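You operate a simulated robot arm through the tools that you are given. There is no shell and no other tool. Be economical: measure what you need, move in short steps, check, and stop when the job is done.

You run a simulated robot arm. Do the job below in one go: nothing can be reset, and whatever is moved stays where it is left.

Task
Roll a 4 mm waist into the cylinder with the purple top and put it in the blue tray.
Fine: the roller lever ends at back; the other cylinder stays.

The check looks at the end state, three seconds after you hand in, the way a careful person would. Anything else that was tipped, shoved, dropped, spilled or broken makes it a failure.

Robot
A 6-joint arm with a two-finger parallel gripper, fixed in place. Base frame: the origin is at the foot of the arm, x ahead of it, y to its left, z up; the work surface is at about z = 80. Lengths are in cm, angles in degrees, forces in N, time in s.
With the tool pointing down near the work surface it reaches from about 26 to 68 cm from the base axis. Its first joint turns from -66.0 to 66.0 degrees. Payload 2.9 kg.
The tool frame sits at the grasp point between the pads (the TCP): z along the fingers, y along the line on which they close. The tips reach 3 cm beyond it. Largest opening 11 cm; finger width 2, thickness 1; the body of the gripper, 4.8 by 11.2 cm, starts 5.5 cm behind the TCP.
Orientation is that of the tool frame in the base frame, as [roll, pitch, yaw] about the fixed x, y, z axes, in that order (R = Rz(yaw) Ry(pitch) Rx(roll)). With the fingers straight down and closing along the base's y, the tool's x points along the base's -x, its y along +y and its z along -z.

Tools
- The arm moves only by the tool apply_moves. Its arguments are lists of equal length, an entry for each row: "dp": the shift along the tool's x, y, z in units of 25 mm (1.0 is 25 mm), a list of three; "rot": the turn, a rotation vector about the tool's x, y, z in units of 8 degrees (1.0 is 8 degrees), a list of three. In form: {"dp": [[dx, dy, dz], ...], "rot": [[ax, ay, az], ...]}. A call has 1 to 20 rows; each row shifts and turns the commanded pose from where the row before left it, along the tool's axes as they then stand. "grip" is the finger opening in cm, from 0 to 11, set as the call begins (left out, the last holds). A call with a number of a shift or a turn outside -1 to 1 is refused whole. Rows are played at 5 a second. More than 5 cm and 8.6 degrees between two rows, or a gripper value outside its range, and nothing of the call is played. A pose out of reach is approached as far as the arm can. The call stops where the force on the tool passes 80 N (or 10 N more than at its start, if that is more) or the arm is blocked; 0.2 s more then pass. The fingers move at their own pace (about 10.8 cm/s each) and stop on an object; they squeeze with about 30 N. The grip force told is the motor's: it shows also when the fingers shut on nothing. Time passes only in rows, and 0.2 s behind the last, so rows that do not move let the fingers close. The reply holds the time, the measured pose of the TCP, the force on the tool along the base axes, the opening and the grip force, in the units named above and with some noise, with the torque about the TCP (base axes, N m) and any sound that the robot's microphone picked up, and new pictures: "show" is both (left out), scene, wrist or none.
- Cameras (640 x 400 px; columns grow to the right, rows downward): "scene" is fixed at [8.56, 44.08, 138.52]; the picture's right is [-0.68, -0.74, 0.00], its down [-0.41, 0.38, -0.83] and it looks along [0.61, -0.56, -0.55] (base axes); focal length 312 px, centre (320, 200). "wrist" rides on the gripper at [7.2, 1.7, -10.3] in the tool frame; the picture's right is [-0.23, 0.97, 0.00], its down [-0.76, -0.18, -0.62] and it looks along [-0.61, -0.14, 0.78] (tool axes); focal length 222 px, centre (320, 200). There is no depth. A picture from a camera that has moved, and an enlarged one, comes with that camera's place and axes in the base frame and with its lens.
- close_up(camera, box): a new picture of the part [left, top, right, bottom] of that camera's present view, enlarged. No time passes.
- job_done(): hands the job in; it is judged then, once.

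Go step by step. Nothing tells you positions but the pictures and the camera data: compare them with the known pose of the tool, close in by small moves and look again before you grip or let go. The budget is 120 turns and 200 pictures, counting those below and the enlarged ones. Unless the task says otherwise, let go and move clear before handing in, and close with one line.

The tools are called after "Call:" as a command line: name --argument value ..., lists and objects as JSON in quotes. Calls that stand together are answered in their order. apply_moves: Moves the arm, as the interface text tells. Its arguments: {"type":"object","properties":{"dp":{"type":"array","items":{"type":"array","items":{"type":"number"}}},"rot":{"type":"array","items":{"type":"array","items":{"type":"number"}}},"grip":{"type":"number"},"show":{"type":"string","enum":["both","scene","wrist","none"]}},"required":["dp","rot"]} The other tools are called the same way: close_up (camera, box) takes an enlarged picture of a part of a camera's view; job_done () hands the job in.

At the start:

```text
time_s: 0.0
tool_pos: [35.9, -6.01, 111.79]
orientation: [-179.9, 0.0, -180.0]
contact_force: [0.4, 0.1, 0.5]
torque: [0.02, 0.03, 0.01]
grip_width: 11.01
grip_force: 0.0
```

scene: 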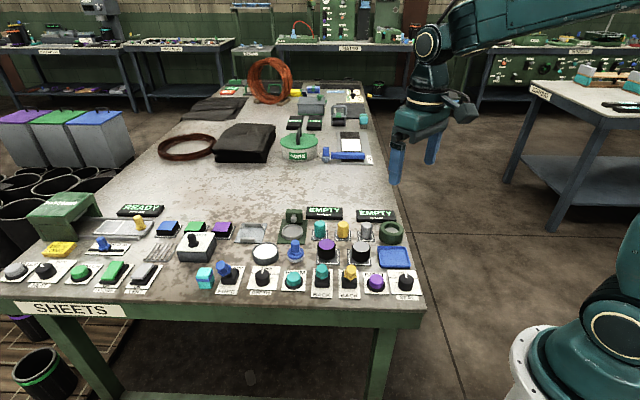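
wrist: 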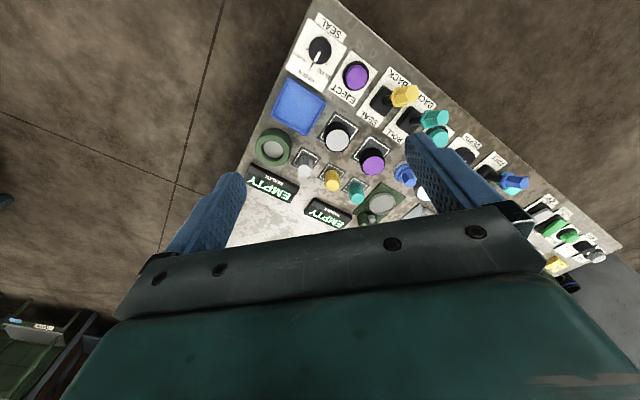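

I see a bench with many controls; the purple-topped cylinder, the blue tray and roller controls are at the near end. I'll enlarge to read labels.

Call:
close_up --camera "scene" --box '[260, 200, 430, 306]'

Call:
close_up --camera "wrist" --box '[240, 20, 480, 240]'

Call:
close_up --camera "scene" --box '[0, 190, 270, 320]'

```text
3.76 times, centred on (345, 253) of scene
camera zoom: at [8.56, 44.08, 138.52], right [-0.68, -0.74, 0.0], down [-0.41, 0.38, -0.83], along [0.61, -0.56, -0.55], focal length 1174 px, centre (226, 0)
```

zoom: 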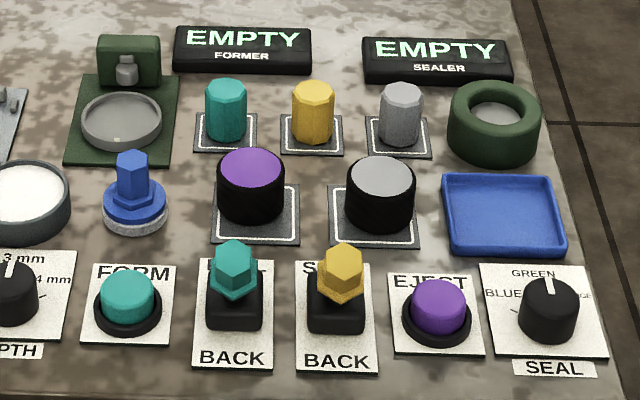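

```text
1.82 times, centred on (360, 130) of wrist
camera zoom: at [28.67, -4.39, 122.14], right [0.23, 0.97, 0.0], down [0.76, -0.18, 0.62], along [0.61, -0.14, -0.78], focal length 404 px, centre (247, 327)
```

zoom: 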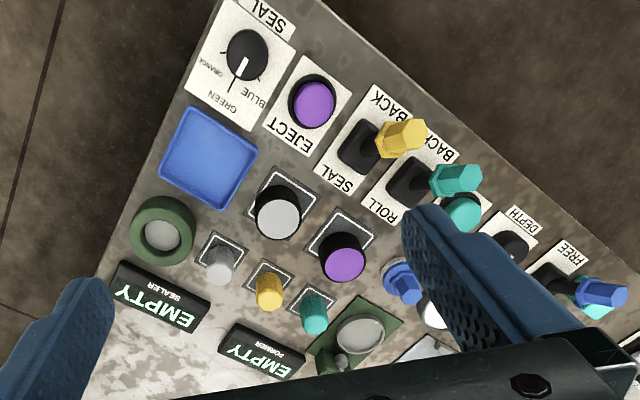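

```text
2.37 times, centred on (135, 255) of scene
camera zoom: at [8.56, 44.08, 138.52], right [-0.68, -0.74, 0.0], down [-0.41, 0.38, -0.83], along [0.61, -0.56, -0.55], focal length 739 px, centre (758, 70)
```

zoom: 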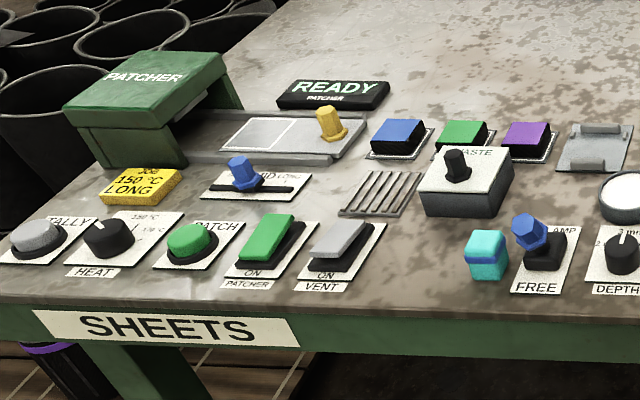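

The cylinders, former, depth knob and ROLL/BACK lever are visible. I'll bring the wrist camera over them for a closer look.

Call:
apply_moves --dp '[[-0.273, 0.933, 0.7], [-0.273, 0.933, 0.7], [-0.273, 0.933, 0.7], [-0.273, 0.933, 0.7], [-0.273, 0.933, 0.7], [-0.273, 0.933, 0.7]]' --rot '[[0, 0, 0], [0, 0, 0], [0, 0, 0], [0, 0, 0], [0, 0, 0], [0, 0, 0]]'

```text
time_s: 1.4
tool_pos: [40.22, 7.94, 101.47]
orientation: [-180.0, 0.1, 180.0]
contact_force: [-0.5, 0.6, 0.8]
torque: [-0.01, 0.01, -0.02]
grip_width: 11.0
grip_force: 0.0
camera wrist: at [32.85, 9.64, 111.7], right [0.23, 0.97, 0.0], down [0.76, -0.18, 0.62], along [0.61, -0.14, -0.78], focal length 222 px, centre (320, 200)
```

scene: 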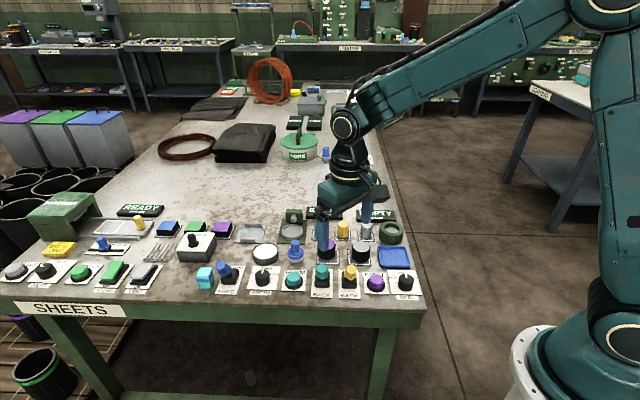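
wrist: 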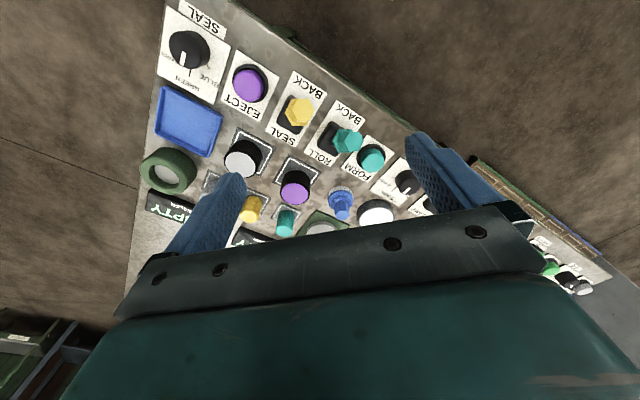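

I'll enlarge this view to read the panel.

Call:
close_up --camera "wrist" --box '[130, 20, 450, 250]'

Call:
apply_moves --dp '[[0.4, 0.4, 0], [0.4, 0.4, 0], [0.4, 0.4, 0], [0.4, 0.4, 0], [0, 0.4, 0], [0, 0, 0]]' --rot '[[0, 0, 0.92], [0, 0, 0.92], [0, 0, 0.92], [0, 0, 0.92], [0, 0, 0.92], [0, 0, 0.92]]'

```text
1.74 times, centred on (290, 135) of wrist
camera zoom: at [32.85, 9.64, 111.7], right [0.23, 0.97, 0.0], down [0.76, -0.18, 0.62], along [0.61, -0.14, -0.78], focal length 386 px, centre (372, 313)
```

zoom: 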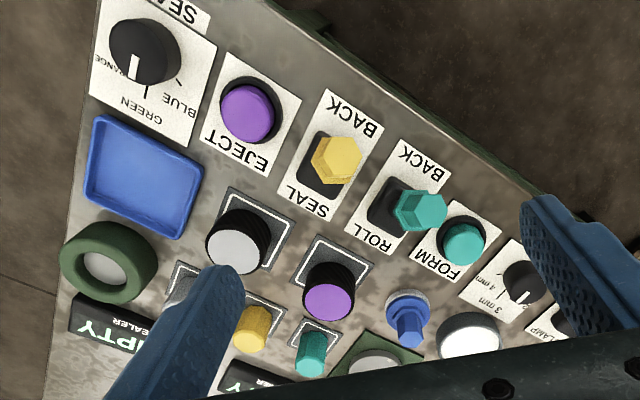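

```text
time_s: 2.8
tool_pos: [37.59, 13.46, 101.4]
orientation: [-180.0, 0.0, 135.7]
contact_force: [-0.2, 0.2, -0.1]
torque: [0.02, 0.01, 0.01]
grip_width: 11.03
grip_force: 0.0
camera wrist: at [33.51, 19.72, 111.75], right [0.84, 0.54, 0.0], down [0.42, -0.66, 0.62], along [0.34, -0.53, -0.78], focal length 222 px, centre (320, 200)
```

scene: 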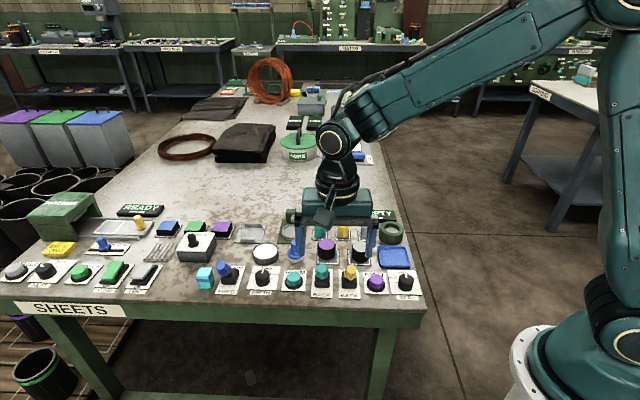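
wrist: 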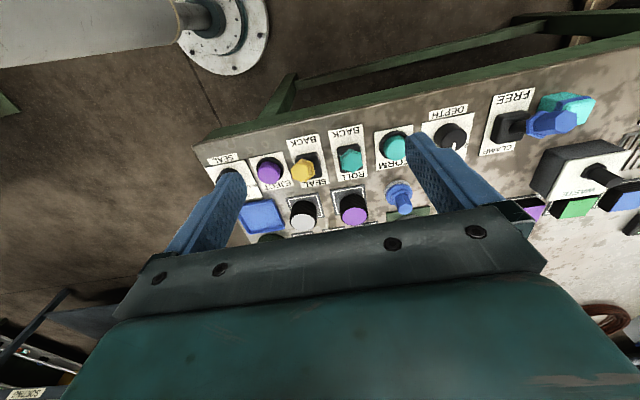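

Aligned with the bench now. I'll enlarge the clamp/depth/former controls.

Call:
close_up --camera "wrist" --box '[420, 70, 620, 195]'

Call:
close_up --camera "scene" --box '[190, 230, 310, 305]'

```text
3.20 times, centred on (520, 132) of wrist
camera zoom: at [33.51, 19.72, 111.75], right [0.84, 0.54, 0.0], down [0.42, -0.66, 0.62], along [0.34, -0.53, -0.78], focal length 711 px, centre (-320, 416)
```

zoom: 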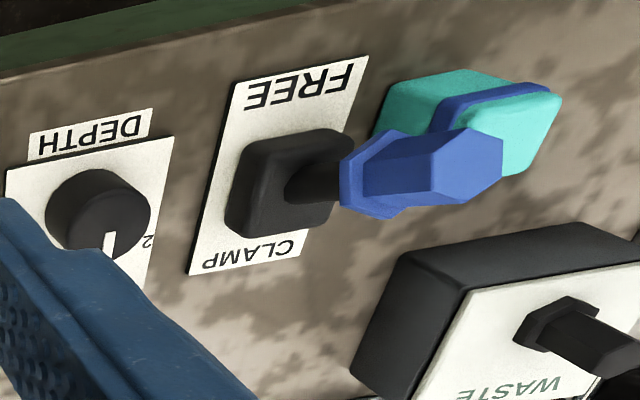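

```text
5.33 times, centred on (250, 268) of scene
camera zoom: at [8.56, 44.08, 138.52], right [-0.68, -0.74, 0.0], down [-0.41, 0.38, -0.83], along [0.61, -0.56, -0.55], focal length 1664 px, centre (693, -160)
```

zoom: 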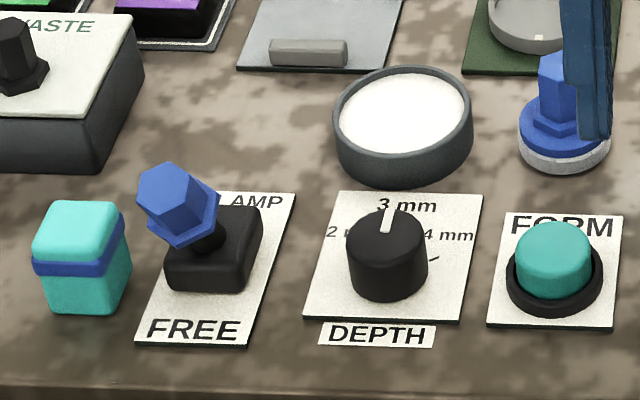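

The depth knob stands at 3 mm with 4 mm clockwise; I take it at about (56.2, 19, 82). I'll hover above it.

Call:
apply_moves --dp '[[-0.474, 0.846, 0.47], [-0.474, 0.846, 0.47], [-0.474, 0.846, 0.47], [-0.474, 0.846, 0.47], [-0.474, 0.846, 0.47], [-0.474, 0.846, 0.47], [-0.474, 0.846, 0.47], [-0.474, 0.846, 0.47], [0, 0, 0]]' --rot '[[0, 0, 0], [0, 0, 0], [0, 0, 0], [0, 0, 0], [0, 0, 0], [0, 0, 0], [0, 0, 0], [0, 0, 0], [0, 0, 0]]'

```text
time_s: 4.8
tool_pos: [56.24, 19.2, 91.95]
orientation: [180.0, 0.0, 135.8]
contact_force: [0.4, -0.8, 0.5]
torque: [0.0, 0.0, -0.02]
grip_width: 11.0
grip_force: 0.1
camera wrist: at [52.04, 25.39, 102.21], right [0.84, 0.54, 0.0], down [0.42, -0.66, 0.62], along [0.34, -0.52, -0.78], focal length 222 px, centre (320, 200)
```

scene: 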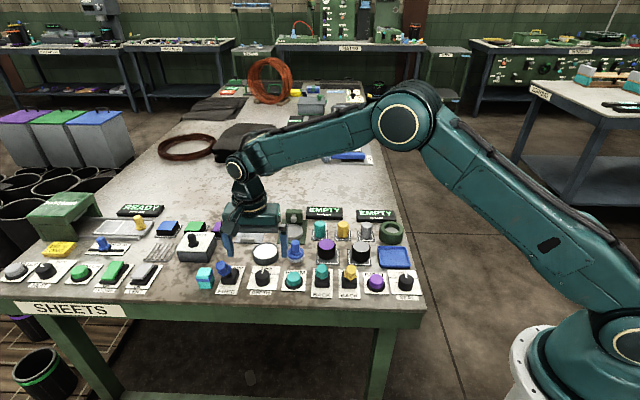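
wrist: 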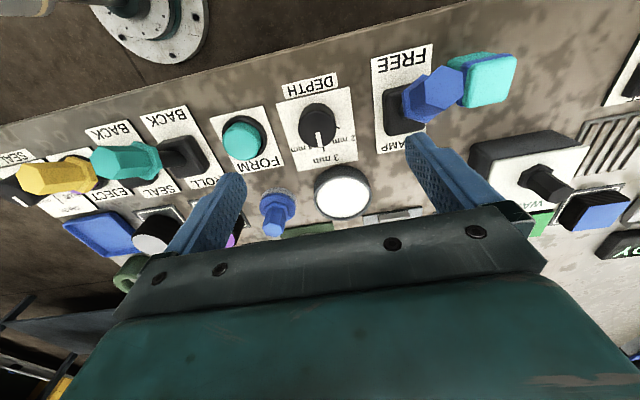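

The knob is about 1 cm off toward the bench front. I'll enlarge it to pin centre and scale marks.

Call:
close_up --camera "wrist" --box '[255, 65, 385, 190]'

Call:
close_up --camera "wrist" --box '[10, 90, 250, 240]'

Call:
close_up --camera "scene" --box '[270, 200, 410, 300]'

```text
3.20 times, centred on (320, 128) of wrist
camera zoom: at [52.04, 25.39, 102.21], right [0.84, 0.54, 0.0], down [0.42, -0.66, 0.62], along [0.34, -0.52, -0.78], focal length 711 px, centre (320, 432)
```

zoom: 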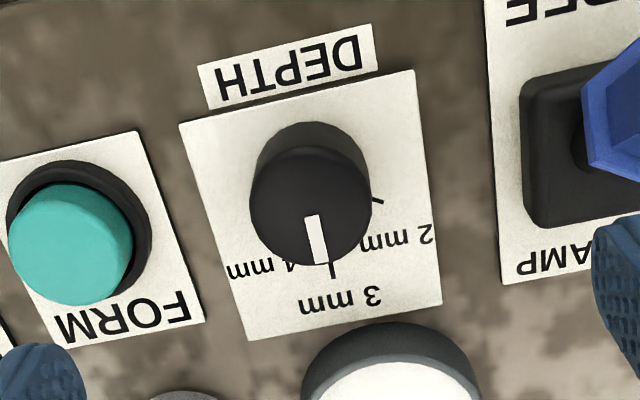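

```text
2.67 times, centred on (130, 165) of wrist
camera zoom: at [52.04, 25.39, 102.21], right [0.84, 0.54, 0.0], down [0.42, -0.66, 0.62], along [0.34, -0.52, -0.78], focal length 592 px, centre (827, 293)
```

zoom: 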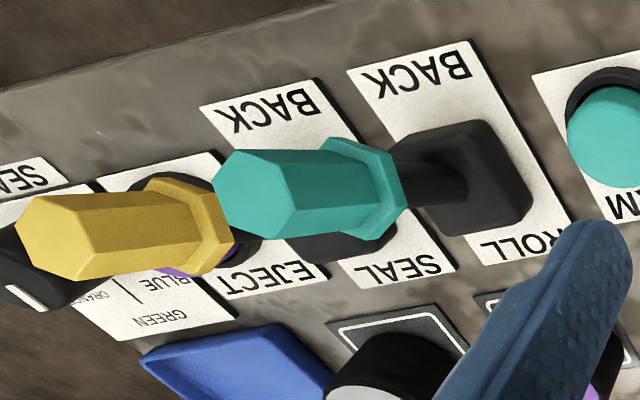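

```text
4.00 times, centred on (340, 250) of scene
camera zoom: at [8.56, 44.08, 138.52], right [-0.68, -0.74, 0.0], down [-0.41, 0.38, -0.83], along [0.61, -0.56, -0.55], focal length 1248 px, centre (240, 0)
```

zoom: 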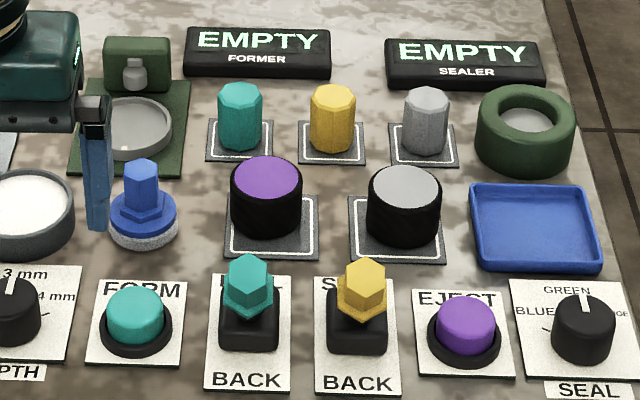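

Roll and seal levers lean to BACK; the knob is almost straight below. I'll narrow the fingers and lower over it.

Call:
apply_moves --dp '[[0, -0.12, 0.5], [0, 0, 0.5], [0, 0, 0.5], [0, 0, 0.5], [0, 0, 0.5], [0, 0, 0.5]]' --rot '[[0, 0, 0], [0, 0, 0], [0, 0, 0], [0, 0, 0], [0, 0, 0], [0, 0, 0]]' --grip 5.5

```text
time_s: 6.2
tool_pos: [55.56, 18.9, 84.47]
orientation: [180.0, 0.0, 135.8]
contact_force: [0.3, 1.1, -0.3]
torque: [0.03, 0.01, 0.04]
grip_width: 5.49
grip_force: 0.1
camera wrist: at [51.41, 25.02, 94.76], right [0.84, 0.54, 0.0], down [0.42, -0.66, 0.62], along [0.34, -0.52, -0.78], focal length 222 px, centre (320, 200)
```

scene: 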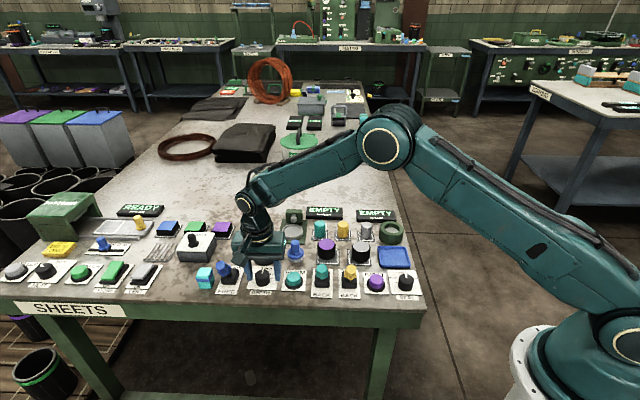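
wrist: 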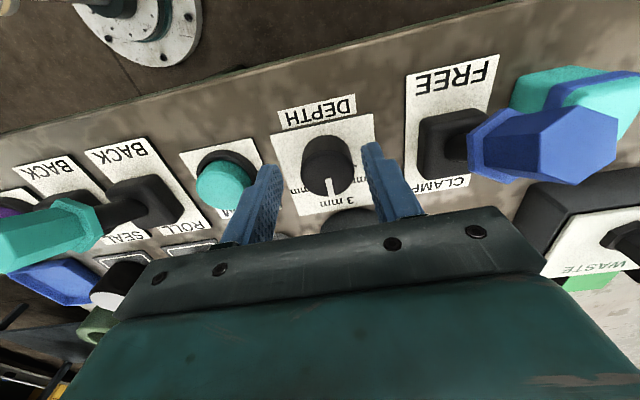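

Knob sits nearly between the fingers, slightly right. I'll check enlarged before closing.

Call:
close_up --camera "wrist" --box '[210, 90, 450, 240]'

```text
2.67 times, centred on (330, 165) of wrist
camera zoom: at [51.41, 25.02, 94.76], right [0.84, 0.54, 0.0], down [0.42, -0.66, 0.62], along [0.34, -0.52, -0.78], focal length 592 px, centre (293, 293)
```

zoom: 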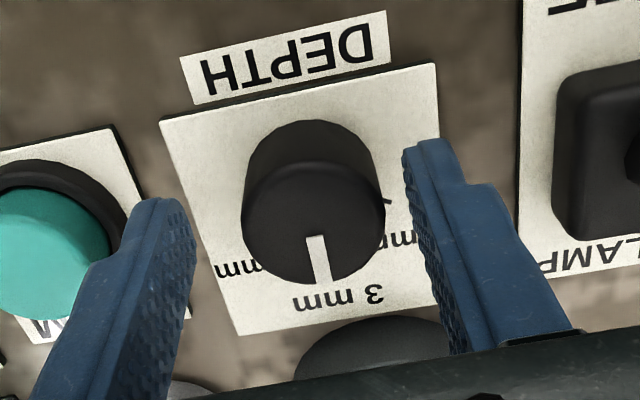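

I'll shift 0.45 cm, lower a touch and close on the knob.

Call:
apply_moves --dp '[[-0.04, 0.18, 0.1], [0, 0, 0.1], [0, 0, 0]]' --rot '[[0, 0, 0], [0, 0, 0], [0, 0, 0]]' --grip 5.5 --show "none"

Call:
apply_moves --dp '[[0, 0, 0], [0, 0, 0], [0, 0, 0]]' --rot '[[0, 0, 0], [0, 0, 0], [0, 0, 0]]' --grip 2.5 --show "wrist"

```text
time_s: 7.0
tool_pos: [56.08, 18.95, 83.98]
orientation: [180.0, 0.0, 135.7]
contact_force: [-0.9, -0.8, -0.2]
torque: [-0.02, -0.02, 0.0]
grip_width: 5.5
grip_force: 0.0
```

```text
time_s: 7.8
tool_pos: [56.01, 18.99, 83.9]
orientation: [-179.8, -0.1, 135.8]
contact_force: [-12.4, -10.7, 6.1]
torque: [0.24, 0.28, -0.02]
grip_width: 3.46
grip_force: 45.1
camera wrist: at [51.92, 25.2, 94.24], right [0.84, 0.54, 0.0], down [0.42, -0.66, 0.62], along [0.33, -0.53, -0.78], focal length 222 px, centre (320, 200)
```

wrist: 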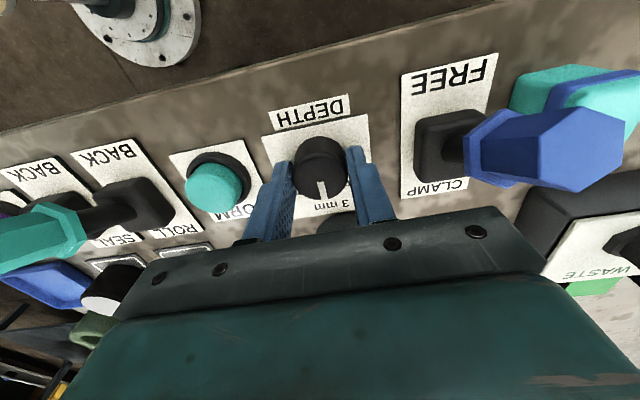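

Knob gripped. I'll turn it clockwise in two halves.

Call:
apply_moves --dp '[[0, 0, 0], [0, 0, 0], [0, 0, 0], [0, 0, 0]]' --rot '[[0, 0, 0.94], [0, 0, 0.94], [0, 0, 0.94], [0, 0, 0.94]]' --show "none"

Call:
apply_moves --dp '[[0, 0, 0], [0, 0, 0], [0, 0, 0], [0, 0, 0], [0, 0, 0]]' --rot '[[0, 0, 0.94], [0, 0, 0.94], [0, 0, 0.94], [0, 0, 0.94], [0, 0, 0]]' --show "both"

```text
time_s: 8.8
tool_pos: [55.99, 19.08, 83.89]
orientation: [-179.6, 0.0, 105.6]
contact_force: [-24.2, -9.2, 10.2]
torque: [0.56, 0.04, -0.02]
grip_width: 3.46
grip_force: 45.3
```

```text
time_s: 10.0
tool_pos: [56.07, 19.08, 84.04]
orientation: [-179.7, 0.2, 75.6]
contact_force: [-24.1, -10.4, 11.7]
torque: [-0.47, 0.03, 0.39]
grip_width: 3.49
grip_force: 45.0
camera wrist: at [59.41, 25.57, 94.19], right [0.89, -0.46, 0.0], down [-0.36, -0.69, 0.63], along [-0.29, -0.55, -0.78], focal length 222 px, centre (320, 200)
```

scene: 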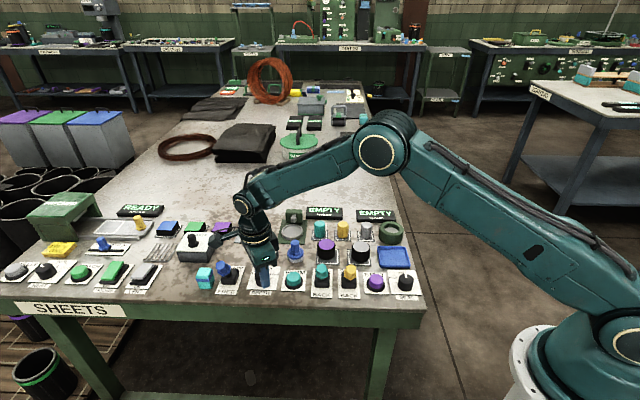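
wrist: 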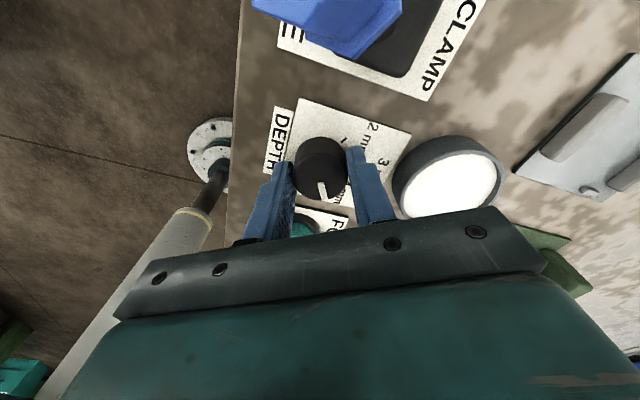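

The knob turned with the fingers. I'll let go, rise and check the pointer.

Call:
apply_moves --dp '[[0, 0, 0], [0, 0, 0]]' --rot '[[0, 0, 0], [0, 0, 0]]' --grip 5.5 --show "none"

Call:
apply_moves --dp '[[0, 0, -0.6], [0, 0, -0.6], [0, 0, -0.6], [0, 0, -0.6]]' --rot '[[0, 0, 0], [0, 0, 0], [0, 0, 0], [0, 0, 0]]' --show "none"

Call:
close_up --camera "wrist" --box '[230, 60, 410, 190]'

Call:
close_up --camera "scene" --box '[190, 230, 310, 305]'

```text
time_s: 10.6
tool_pos: [56.34, 19.07, 83.92]
orientation: [179.8, -0.1, 75.8]
contact_force: [-0.4, 0.5, -0.2]
torque: [-0.01, 0.01, -0.01]
grip_width: 5.49
grip_force: 0.1
```

```text
time_s: 11.6
tool_pos: [56.15, 18.96, 90.14]
orientation: [180.0, 0.0, 75.6]
contact_force: [-0.1, -0.6, 0.4]
torque: [0.02, 0.0, -0.04]
grip_width: 5.49
grip_force: 0.0
```

```text
3.08 times, centred on (320, 125) of wrist
camera zoom: at [59.52, 25.55, 100.46], right [0.89, -0.46, 0.0], down [-0.36, -0.69, 0.62], along [-0.29, -0.55, -0.78], focal length 684 px, centre (320, 431)
```

zoom: 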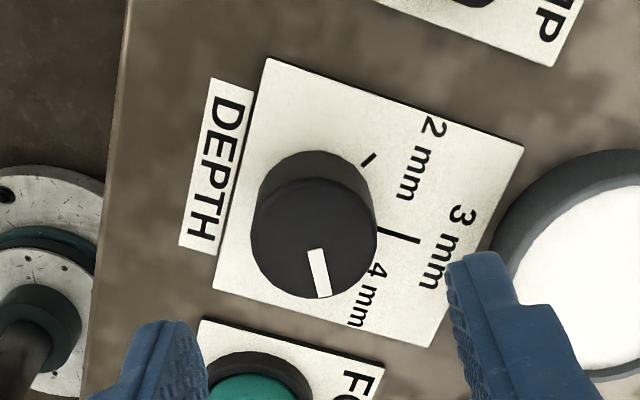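

```text
5.33 times, centred on (250, 268) of scene
camera zoom: at [8.56, 44.07, 138.52], right [-0.68, -0.74, 0.0], down [-0.41, 0.38, -0.83], along [0.61, -0.56, -0.55], focal length 1664 px, centre (693, -160)
```

zoom: 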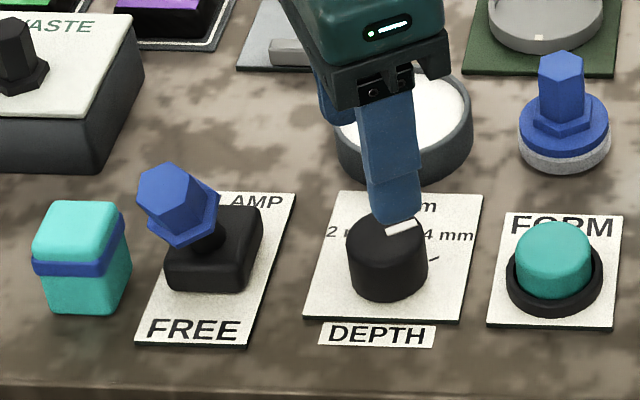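

The pointer looks perhaps a bit past the 4 mm mark. I'll place the camera straight above for an exact reading.

Call:
apply_moves --dp '[[0, 0, -1], [-0.72, -0.17, -0.3], [-0.72, -0.17, 0], [-0.72, -0.17, 0], [-0.72, -0.17, 0]]' --rot '[[0, 0, 0], [0, 0, 0], [0, 0, 0], [0, 0, 0], [0, 0, 0]]' --show "none"

Call:
close_up --camera "wrist" --box '[250, 0, 400, 100]'

Call:
close_up --camera "scene" --box '[230, 255, 310, 305]'

```text
time_s: 12.8
tool_pos: [52.76, 12.35, 93.35]
orientation: [179.9, 0.0, 75.7]
contact_force: [0.3, 0.2, -0.6]
torque: [0.01, 0.0, 0.01]
grip_width: 5.5
grip_force: 0.2
```

```text
4.00 times, centred on (325, 50) of wrist
camera zoom: at [56.02, 18.99, 103.61], right [0.89, -0.46, 0.0], down [-0.36, -0.69, 0.62], along [-0.29, -0.55, -0.78], focal length 888 px, centre (300, 800)
```

zoom: 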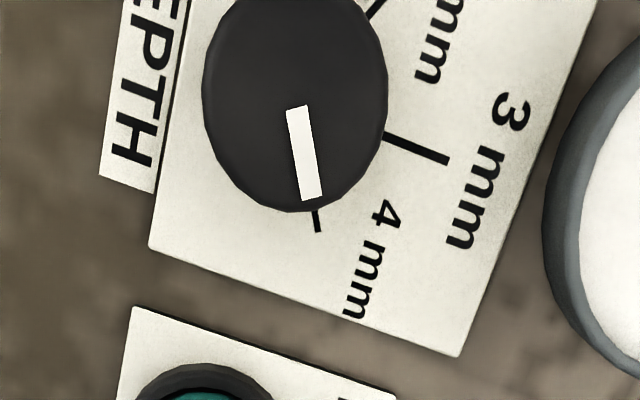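

```text
8.00 times, centred on (270, 280) of scene
camera zoom: at [8.56, 44.08, 138.52], right [-0.68, -0.74, 0.0], down [-0.41, 0.38, -0.83], along [0.61, -0.56, -0.55], focal length 2495 px, centre (720, -440)
```

zoom: 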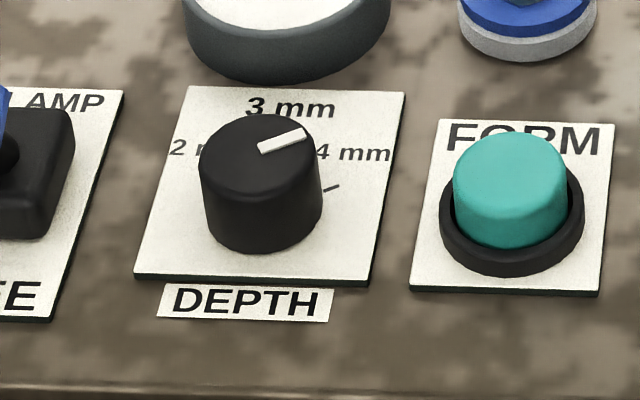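

Pointer lines up exactly with 4 mm. Now I'll turn back and look at the former.

Call:
apply_moves --dp '[[0, 0, -0.5], [0, 0, -0.5], [0, 0, 0], [0, 0, 0], [0, 0, 0], [0, 0, 0], [0, 0, 0], [0, 0, 0], [-0.5, 0.4, 0], [-0.5, 0.4, 0]]' --rot '[[0, 0, -0.94], [0, 0, -0.94], [0, 0, -0.94], [0, 0, -0.94], [0, 0, -0.94], [0, 0, -0.94], [0, 0, -0.94], [0, 0, -0.94], [0, 0, 0], [0, 0, 0]]' --grip 11 --show "wrist"

Call:
close_up --camera "scene" --box '[270, 200, 390, 275]'

```text
time_s: 15.0
tool_pos: [55.9, 12.2, 95.59]
orientation: [-180.0, 0.0, 135.9]
contact_force: [-0.4, -0.4, 0.1]
torque: [0.02, 0.0, 0.01]
grip_width: 11.01
grip_force: 0.0
camera wrist: at [51.75, 18.38, 105.89], right [0.84, 0.54, 0.0], down [0.42, -0.66, 0.62], along [0.34, -0.52, -0.78], focal length 222 px, centre (320, 200)
```

wrist: 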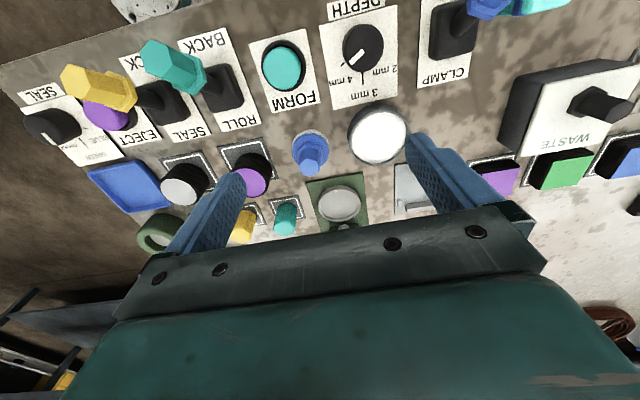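

```text
5.33 times, centred on (330, 238) of scene
camera zoom: at [8.56, 44.08, 138.52], right [-0.68, -0.74, 0.0], down [-0.41, 0.38, -0.83], along [0.61, -0.56, -0.55], focal length 1664 px, centre (267, 0)
```

zoom: 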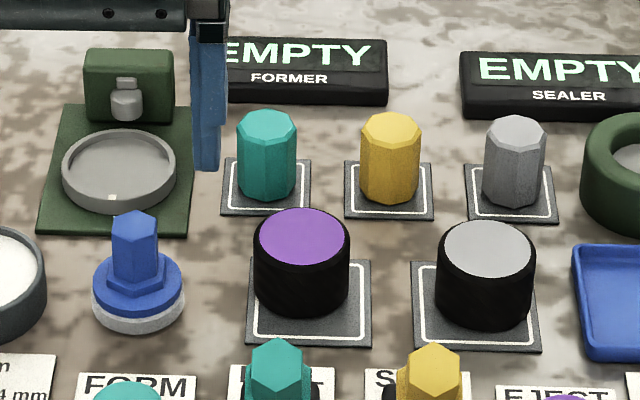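

The former is a shallow dish with a roller block behind it. The purple cylinder is at about (53, 1.05), some 3.3 cm tall; I'll hover over it.

Call:
apply_moves --dp '[[-0.455, -0.8, 0], [-0.455, -0.8, 0.29], [-0.455, -0.8, 0.29], [-0.455, -0.8, 0.29], [-0.455, -0.8, 0.5], [0, 0, 0]]' --rot '[[0, 0, 0], [0, 0, 0], [0, 0, 0], [0, 0, 0], [0, 0, 0], [0, 0, 0]]' --grip 7 --show "wrist"

Call:
close_up --camera "wrist" --box '[220, 60, 420, 200]'

```text
time_s: 16.4
tool_pos: [53.16, 0.95, 92.09]
orientation: [180.0, 0.0, 135.9]
contact_force: [-0.2, 0.1, 0.1]
torque: [0.01, -0.02, -0.04]
grip_width: 7.0
grip_force: 0.0
camera wrist: at [49.04, 7.16, 102.35], right [0.84, 0.54, 0.0], down [0.42, -0.66, 0.62], along [0.34, -0.52, -0.78], focal length 222 px, centre (320, 200)
```

wrist: 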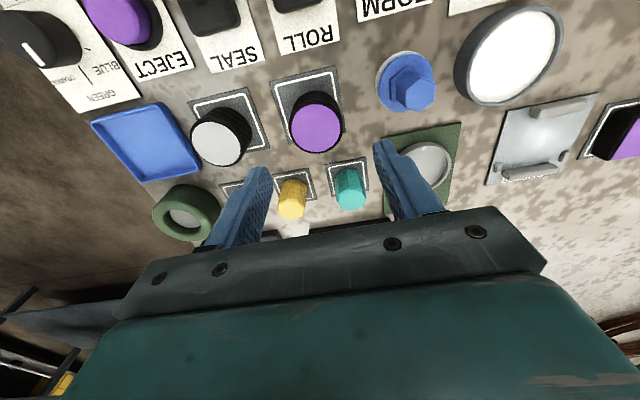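

```text
2.86 times, centred on (320, 130) of wrist
camera zoom: at [49.04, 7.16, 102.35], right [0.84, 0.54, 0.0], down [0.42, -0.66, 0.62], along [0.34, -0.52, -0.78], focal length 635 px, centre (320, 400)
```

zoom: 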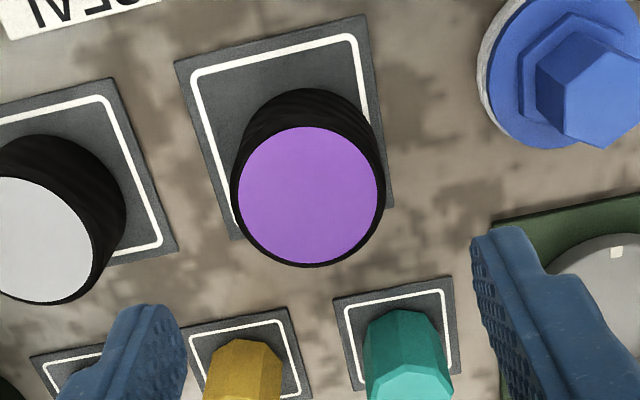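

Cylinder top is off by (+0.3, −0.27) in tool x, y. I'll correct and lower around it.

Call:
apply_moves --dp '[[0.11, -0.11, 0.5], [0, 0, 0.6], [0, 0, 0.6], [0, 0, 0.6], [0, 0, 0.6], [0, 0, 0]]' --rot '[[0, 0, 0], [0, 0, 0], [0, 0, 0], [0, 0, 0], [0, 0, 0], [0, 0, 0]]' --grip 6.6 --show "wrist"

Call:
close_up --camera "wrist" --box '[220, 80, 420, 220]'

Call:
close_up --camera "scene" --box '[270, 200, 390, 275]'

```text
time_s: 17.8
tool_pos: [52.58, 0.98, 84.87]
orientation: [-179.9, 0.0, 135.8]
contact_force: [0.4, -0.8, -0.4]
torque: [-0.01, 0.01, 0.0]
grip_width: 6.61
grip_force: 0.1
camera wrist: at [48.47, 7.16, 95.22], right [0.84, 0.54, 0.0], down [0.42, -0.66, 0.62], along [0.34, -0.52, -0.78], focal length 222 px, centre (320, 200)
```

wrist: 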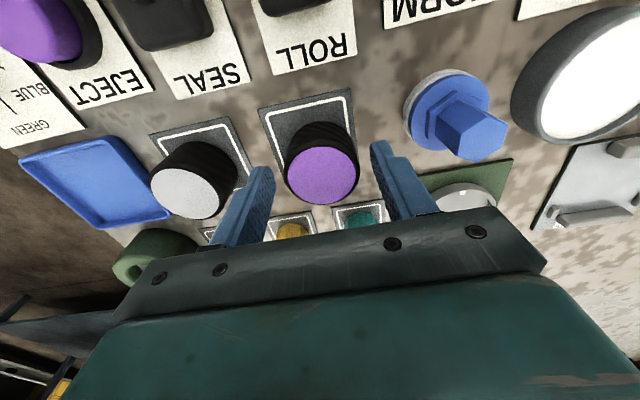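

```text
2.86 times, centred on (320, 150) of wrist
camera zoom: at [48.47, 7.16, 95.22], right [0.84, 0.54, 0.0], down [0.42, -0.66, 0.62], along [0.34, -0.52, -0.78], focal length 635 px, centre (320, 343)
```

zoom: 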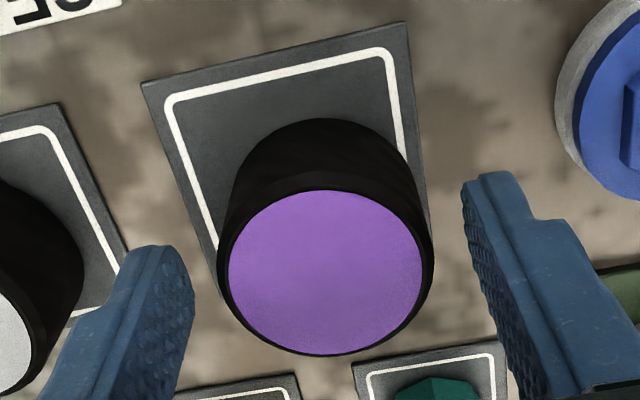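

```text
5.33 times, centred on (330, 238) of scene
camera zoom: at [8.56, 44.08, 138.52], right [-0.68, -0.74, 0.0], down [-0.41, 0.38, -0.83], along [0.61, -0.56, -0.55], focal length 1664 px, centre (267, 0)
```

zoom: 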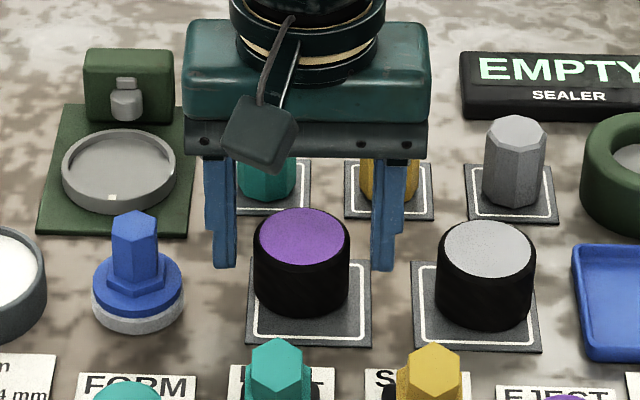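

The cylinder sits between the fingers. I'll nudge slightly and close gently.

Call:
apply_moves --dp '[[0.08, 0.04, 0], [0, 0, 0]]' --rot '[[0, 0, 0], [0, 0, 0]]' --show "none"

Call:
apply_moves --dp '[[0, 0, 0], [0, 0, 0], [0, 0, 0], [0, 0, 0]]' --rot '[[0, 0, 0], [0, 0, 0], [0, 0, 0], [0, 0, 0]]' --grip 3.8 --show "wrist"

Call:
close_up --camera "wrist" --box '[220, 80, 420, 220]'

```text
time_s: 18.4
tool_pos: [52.59, 1.07, 84.88]
orientation: [180.0, 0.0, 135.8]
contact_force: [-1.0, 0.3, 0.2]
torque: [-0.04, -0.01, 0.0]
grip_width: 6.63
grip_force: 0.0
```

```text
time_s: 19.4
tool_pos: [52.64, 1.13, 85.01]
orientation: [-180.0, 0.0, 135.9]
contact_force: [-1.4, -2.0, 2.1]
torque: [-0.02, 0.02, 0.03]
grip_width: 4.69
grip_force: 30.0
camera wrist: at [48.48, 7.34, 95.29], right [0.84, 0.54, 0.0], down [0.42, -0.66, 0.62], along [0.34, -0.52, -0.78], focal length 222 px, centre (320, 200)
```

wrist: 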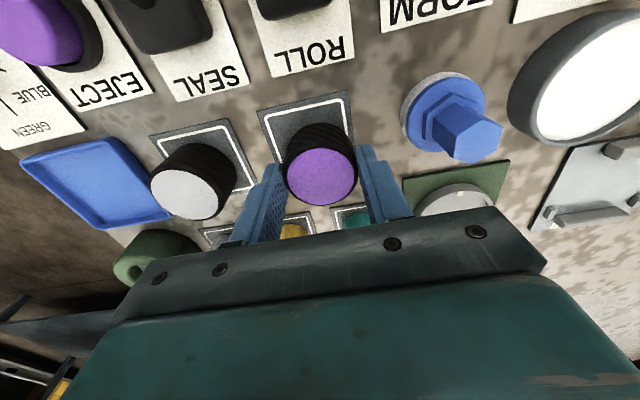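

```text
2.86 times, centred on (320, 150) of wrist
camera zoom: at [48.48, 7.34, 95.29], right [0.84, 0.54, 0.0], down [0.42, -0.66, 0.62], along [0.34, -0.52, -0.78], focal length 635 px, centre (320, 343)
```

zoom: 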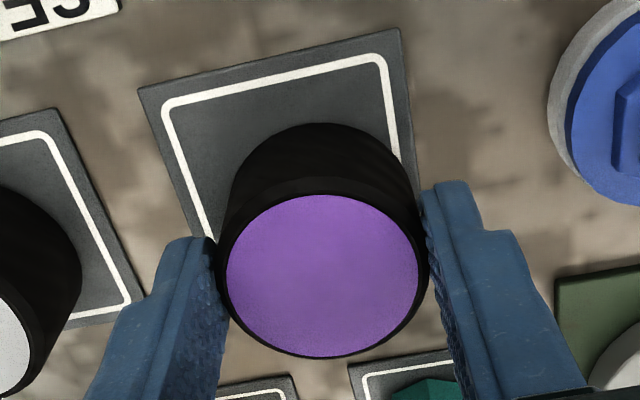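

Gripped at 4.69 cm. I'll lift and carry it over the former dish at about (65.9, 2.55).

Call:
apply_moves --dp '[[0, 0, -0.4], [0, 0, -0.7], [0, 0, -0.7], [0, 0, -0.7], [0, 0, -0.7], [-0.5, 0.6, 0], [-0.6, 0.7, 0], [-0.6, 0.7, 0], [-0.6, 0.7, 0], [-0.6, 0.7, 0], [-0.49, 0.69, 0], [0, 0, 0]]' --rot '[[0, 0, 0], [0, 0, 0], [0, 0, 0], [0, 0, 0], [0, 0, 0], [0, 0, 0], [0, 0, 0], [0, 0, 0], [0, 0, 0], [0, 0, 0], [0, 0, 0], [0, 0, 0]]'

Call:
close_up --camera "scene" --box '[230, 170, 390, 270]'

Call:
close_up --camera "wrist" --box '[220, 80, 420, 220]'

```text
time_s: 22.0
tool_pos: [65.93, 2.28, 92.95]
orientation: [180.0, 0.0, 136.0]
contact_force: [0.3, -0.9, -0.8]
torque: [0.0, -0.01, -0.02]
grip_width: 4.68
grip_force: 29.3
camera wrist: at [61.74, 8.62, 103.17], right [0.84, 0.54, 0.0], down [0.42, -0.66, 0.62], along [0.34, -0.52, -0.78], focal length 222 px, centre (320, 200)
```

scene: 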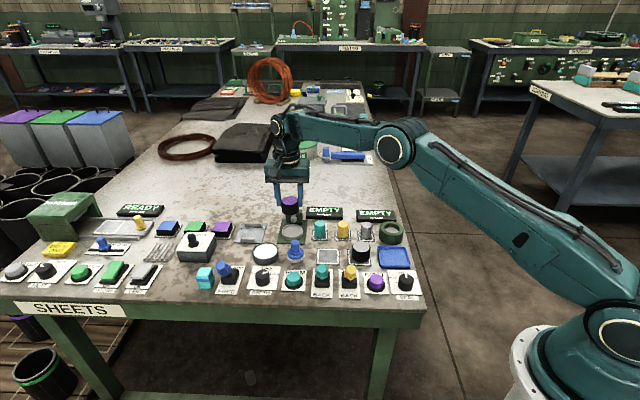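
wrist: 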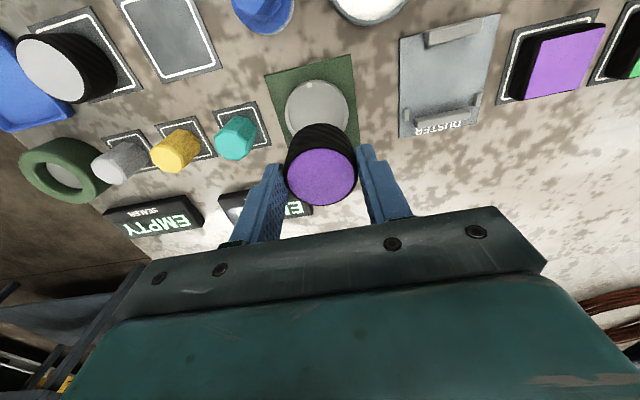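

```text
4.00 times, centred on (310, 220) of scene
camera zoom: at [8.56, 44.08, 138.52], right [-0.68, -0.74, 0.0], down [-0.41, 0.38, -0.83], along [0.61, -0.56, -0.55], focal length 1248 px, centre (360, 120)
```

zoom: 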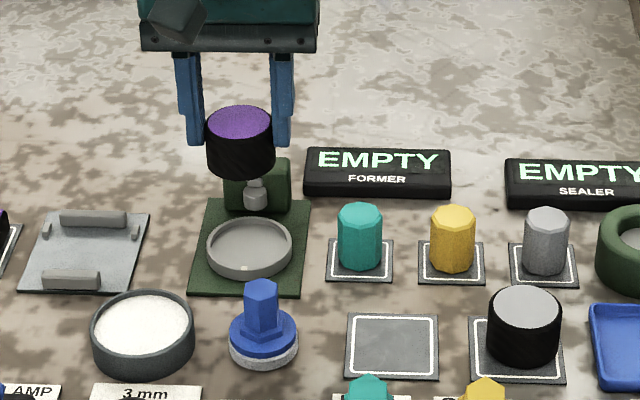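

```text
2.86 times, centred on (320, 150) of wrist
camera zoom: at [61.74, 8.62, 103.17], right [0.84, 0.54, 0.0], down [0.42, -0.66, 0.62], along [0.34, -0.52, -0.78], focal length 635 px, centre (320, 343)
```

zoom: 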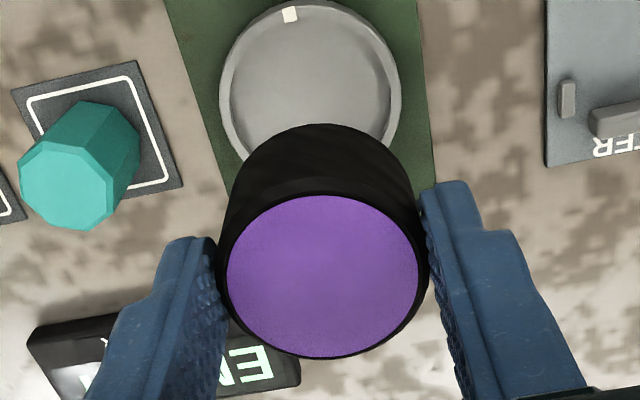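

Dish centre seems ~0.85 cm toward the front relative to the cylinder. I'll correct, lower partway and check.

Call:
apply_moves --dp '[[0.35, -0.1, 0], [0, 0, 0.5], [0, 0, 0.5], [0, 0, 0.5], [0, 0, 0]]' --rot '[[0, 0, 0], [0, 0, 0], [0, 0, 0], [0, 0, 0], [0, 0, 0]]' --show "none"

Call:
close_up --camera "scene" --box '[250, 190, 350, 252]'

Call:
close_up --camera "wrist" --box '[220, 80, 420, 220]'

```text
time_s: 23.2
tool_pos: [64.98, 3.05, 89.35]
orientation: [-179.9, 0.0, 135.8]
contact_force: [-0.1, -0.6, 0.6]
torque: [0.0, 0.02, 0.01]
grip_width: 4.7
grip_force: 29.9
```

```text
6.40 times, centred on (300, 221) of scene
camera zoom: at [8.56, 44.08, 138.52], right [-0.68, -0.74, 0.0], down [-0.41, 0.38, -0.83], along [0.61, -0.56, -0.55], focal length 1996 px, centre (448, 66)
```

zoom: 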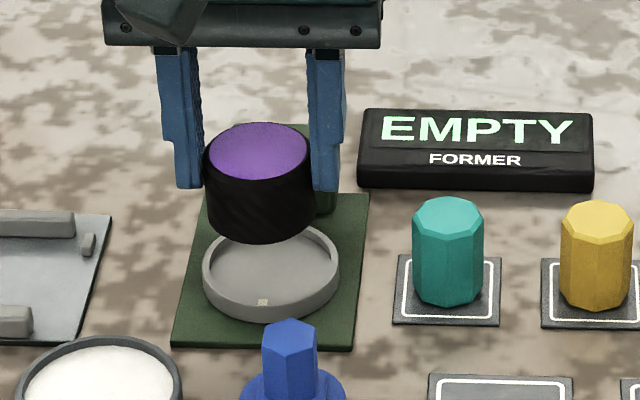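

```text
2.86 times, centred on (320, 150) of wrist
camera zoom: at [60.94, 9.29, 99.61], right [0.84, 0.54, 0.0], down [0.42, -0.66, 0.62], along [0.34, -0.52, -0.78], focal length 635 px, centre (320, 343)
```

zoom: 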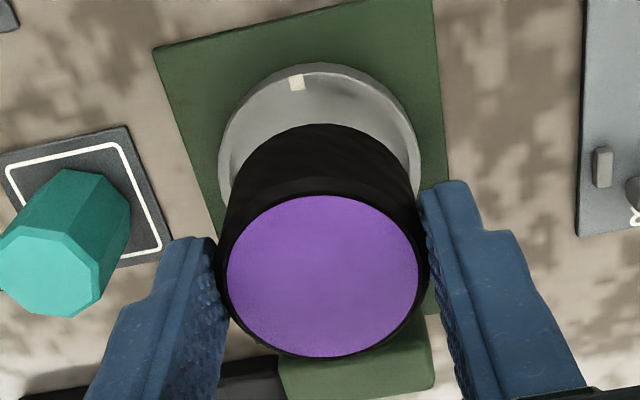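

Slight residual offset (−0.27, −0.22). I'll correct, lower 2.4 cm and look again.

Call:
apply_moves --dp '[[-0.11, -0.09, 0], [0, 0, 0.5], [0, 0, 0.4], [0, 0, 0]]' --rot '[[0, 0, 0], [0, 0, 0], [0, 0, 0], [0, 0, 0]]' --show "none"

Call:
close_up --camera "scene" --box '[250, 190, 350, 252]'

Call:
close_up --camera "wrist" --box '[220, 80, 420, 220]'

```text
time_s: 24.2
tool_pos: [65.03, 2.79, 87.13]
orientation: [179.9, 0.0, 135.8]
contact_force: [0.5, 0.0, -0.7]
torque: [-0.02, -0.03, 0.0]
grip_width: 4.69
grip_force: 29.9
```

```text
6.40 times, centred on (300, 221) of scene
camera zoom: at [8.56, 44.08, 138.52], right [-0.68, -0.74, 0.0], down [-0.41, 0.38, -0.83], along [0.61, -0.56, -0.55], focal length 1996 px, centre (448, 66)
```

zoom: 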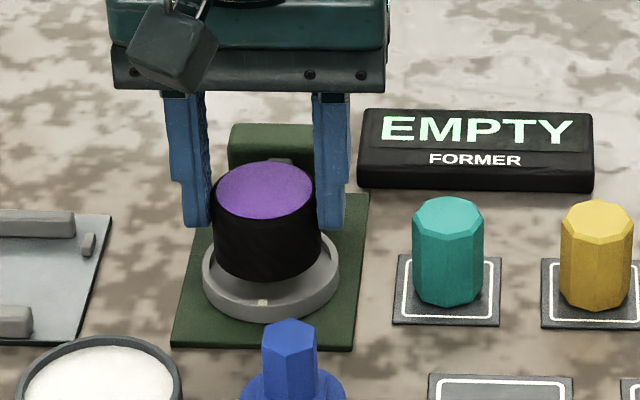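

```text
2.86 times, centred on (320, 150) of wrist
camera zoom: at [60.98, 9.05, 97.34], right [0.84, 0.54, 0.0], down [0.42, -0.66, 0.62], along [0.34, -0.52, -0.78], focal length 635 px, centre (320, 343)
```

zoom: 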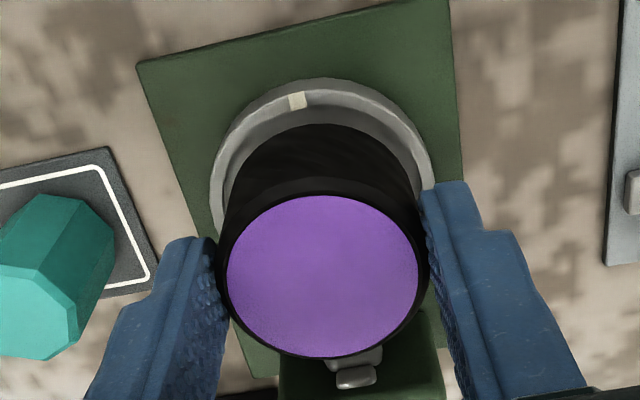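

Cylinder and dish are concentric now. I'll lower in small steps watching the force.

Call:
apply_moves --dp '[[0, -0.02, 0.25], [0, 0, 0.2], [0, 0, 0]]' --rot '[[0, 0, 0], [0, 0, 0], [0, 0, 0]]' --show "none"

Call:
apply_moves --dp '[[0, 0, 0.1], [0, 0, 0]]' --rot '[[0, 0, 0], [0, 0, 0]]' --show "none"

Call:
close_up --camera "scene" --box '[250, 190, 350, 252]'

Call:
close_up --camera "wrist" --box '[220, 80, 420, 220]'

```text
time_s: 25.0
tool_pos: [64.9, 2.65, 85.79]
orientation: [180.0, 0.0, 135.8]
contact_force: [-0.6, -0.1, -0.6]
torque: [0.03, 0.01, 0.0]
grip_width: 4.67
grip_force: 29.9
```

```text
time_s: 25.6
tool_pos: [65.04, 2.92, 85.81]
orientation: [180.0, 0.1, 135.8]
contact_force: [-9.8, -2.4, 18.1]
torque: [-0.13, 0.47, -0.02]
grip_width: 4.7
grip_force: 29.8
```

```text
6.40 times, centred on (300, 221) of scene
camera zoom: at [8.5, 44.07, 138.52], right [-0.68, -0.74, 0.0], down [-0.41, 0.38, -0.83], along [0.61, -0.56, -0.55], focal length 1996 px, centre (448, 66)
```

zoom: 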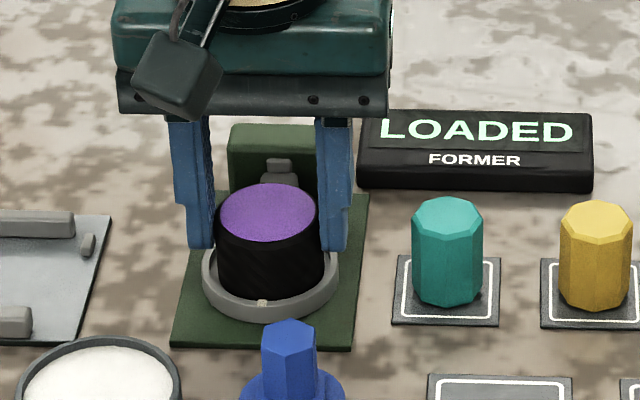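

```text
2.86 times, centred on (320, 150) of wrist
camera zoom: at [60.89, 8.98, 96.13], right [0.84, 0.54, 0.0], down [0.42, -0.66, 0.62], along [0.34, -0.52, -0.78], focal length 635 px, centre (320, 343)
```

zoom: 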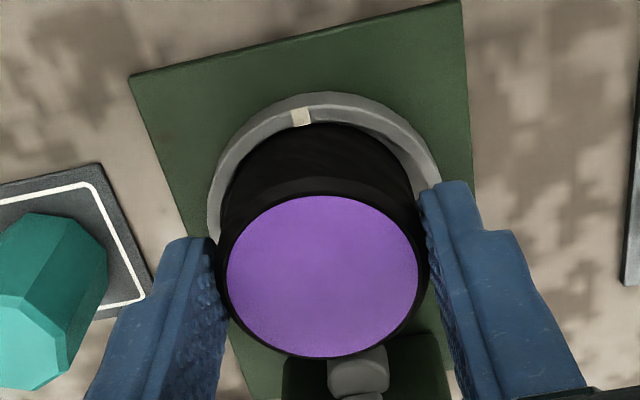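

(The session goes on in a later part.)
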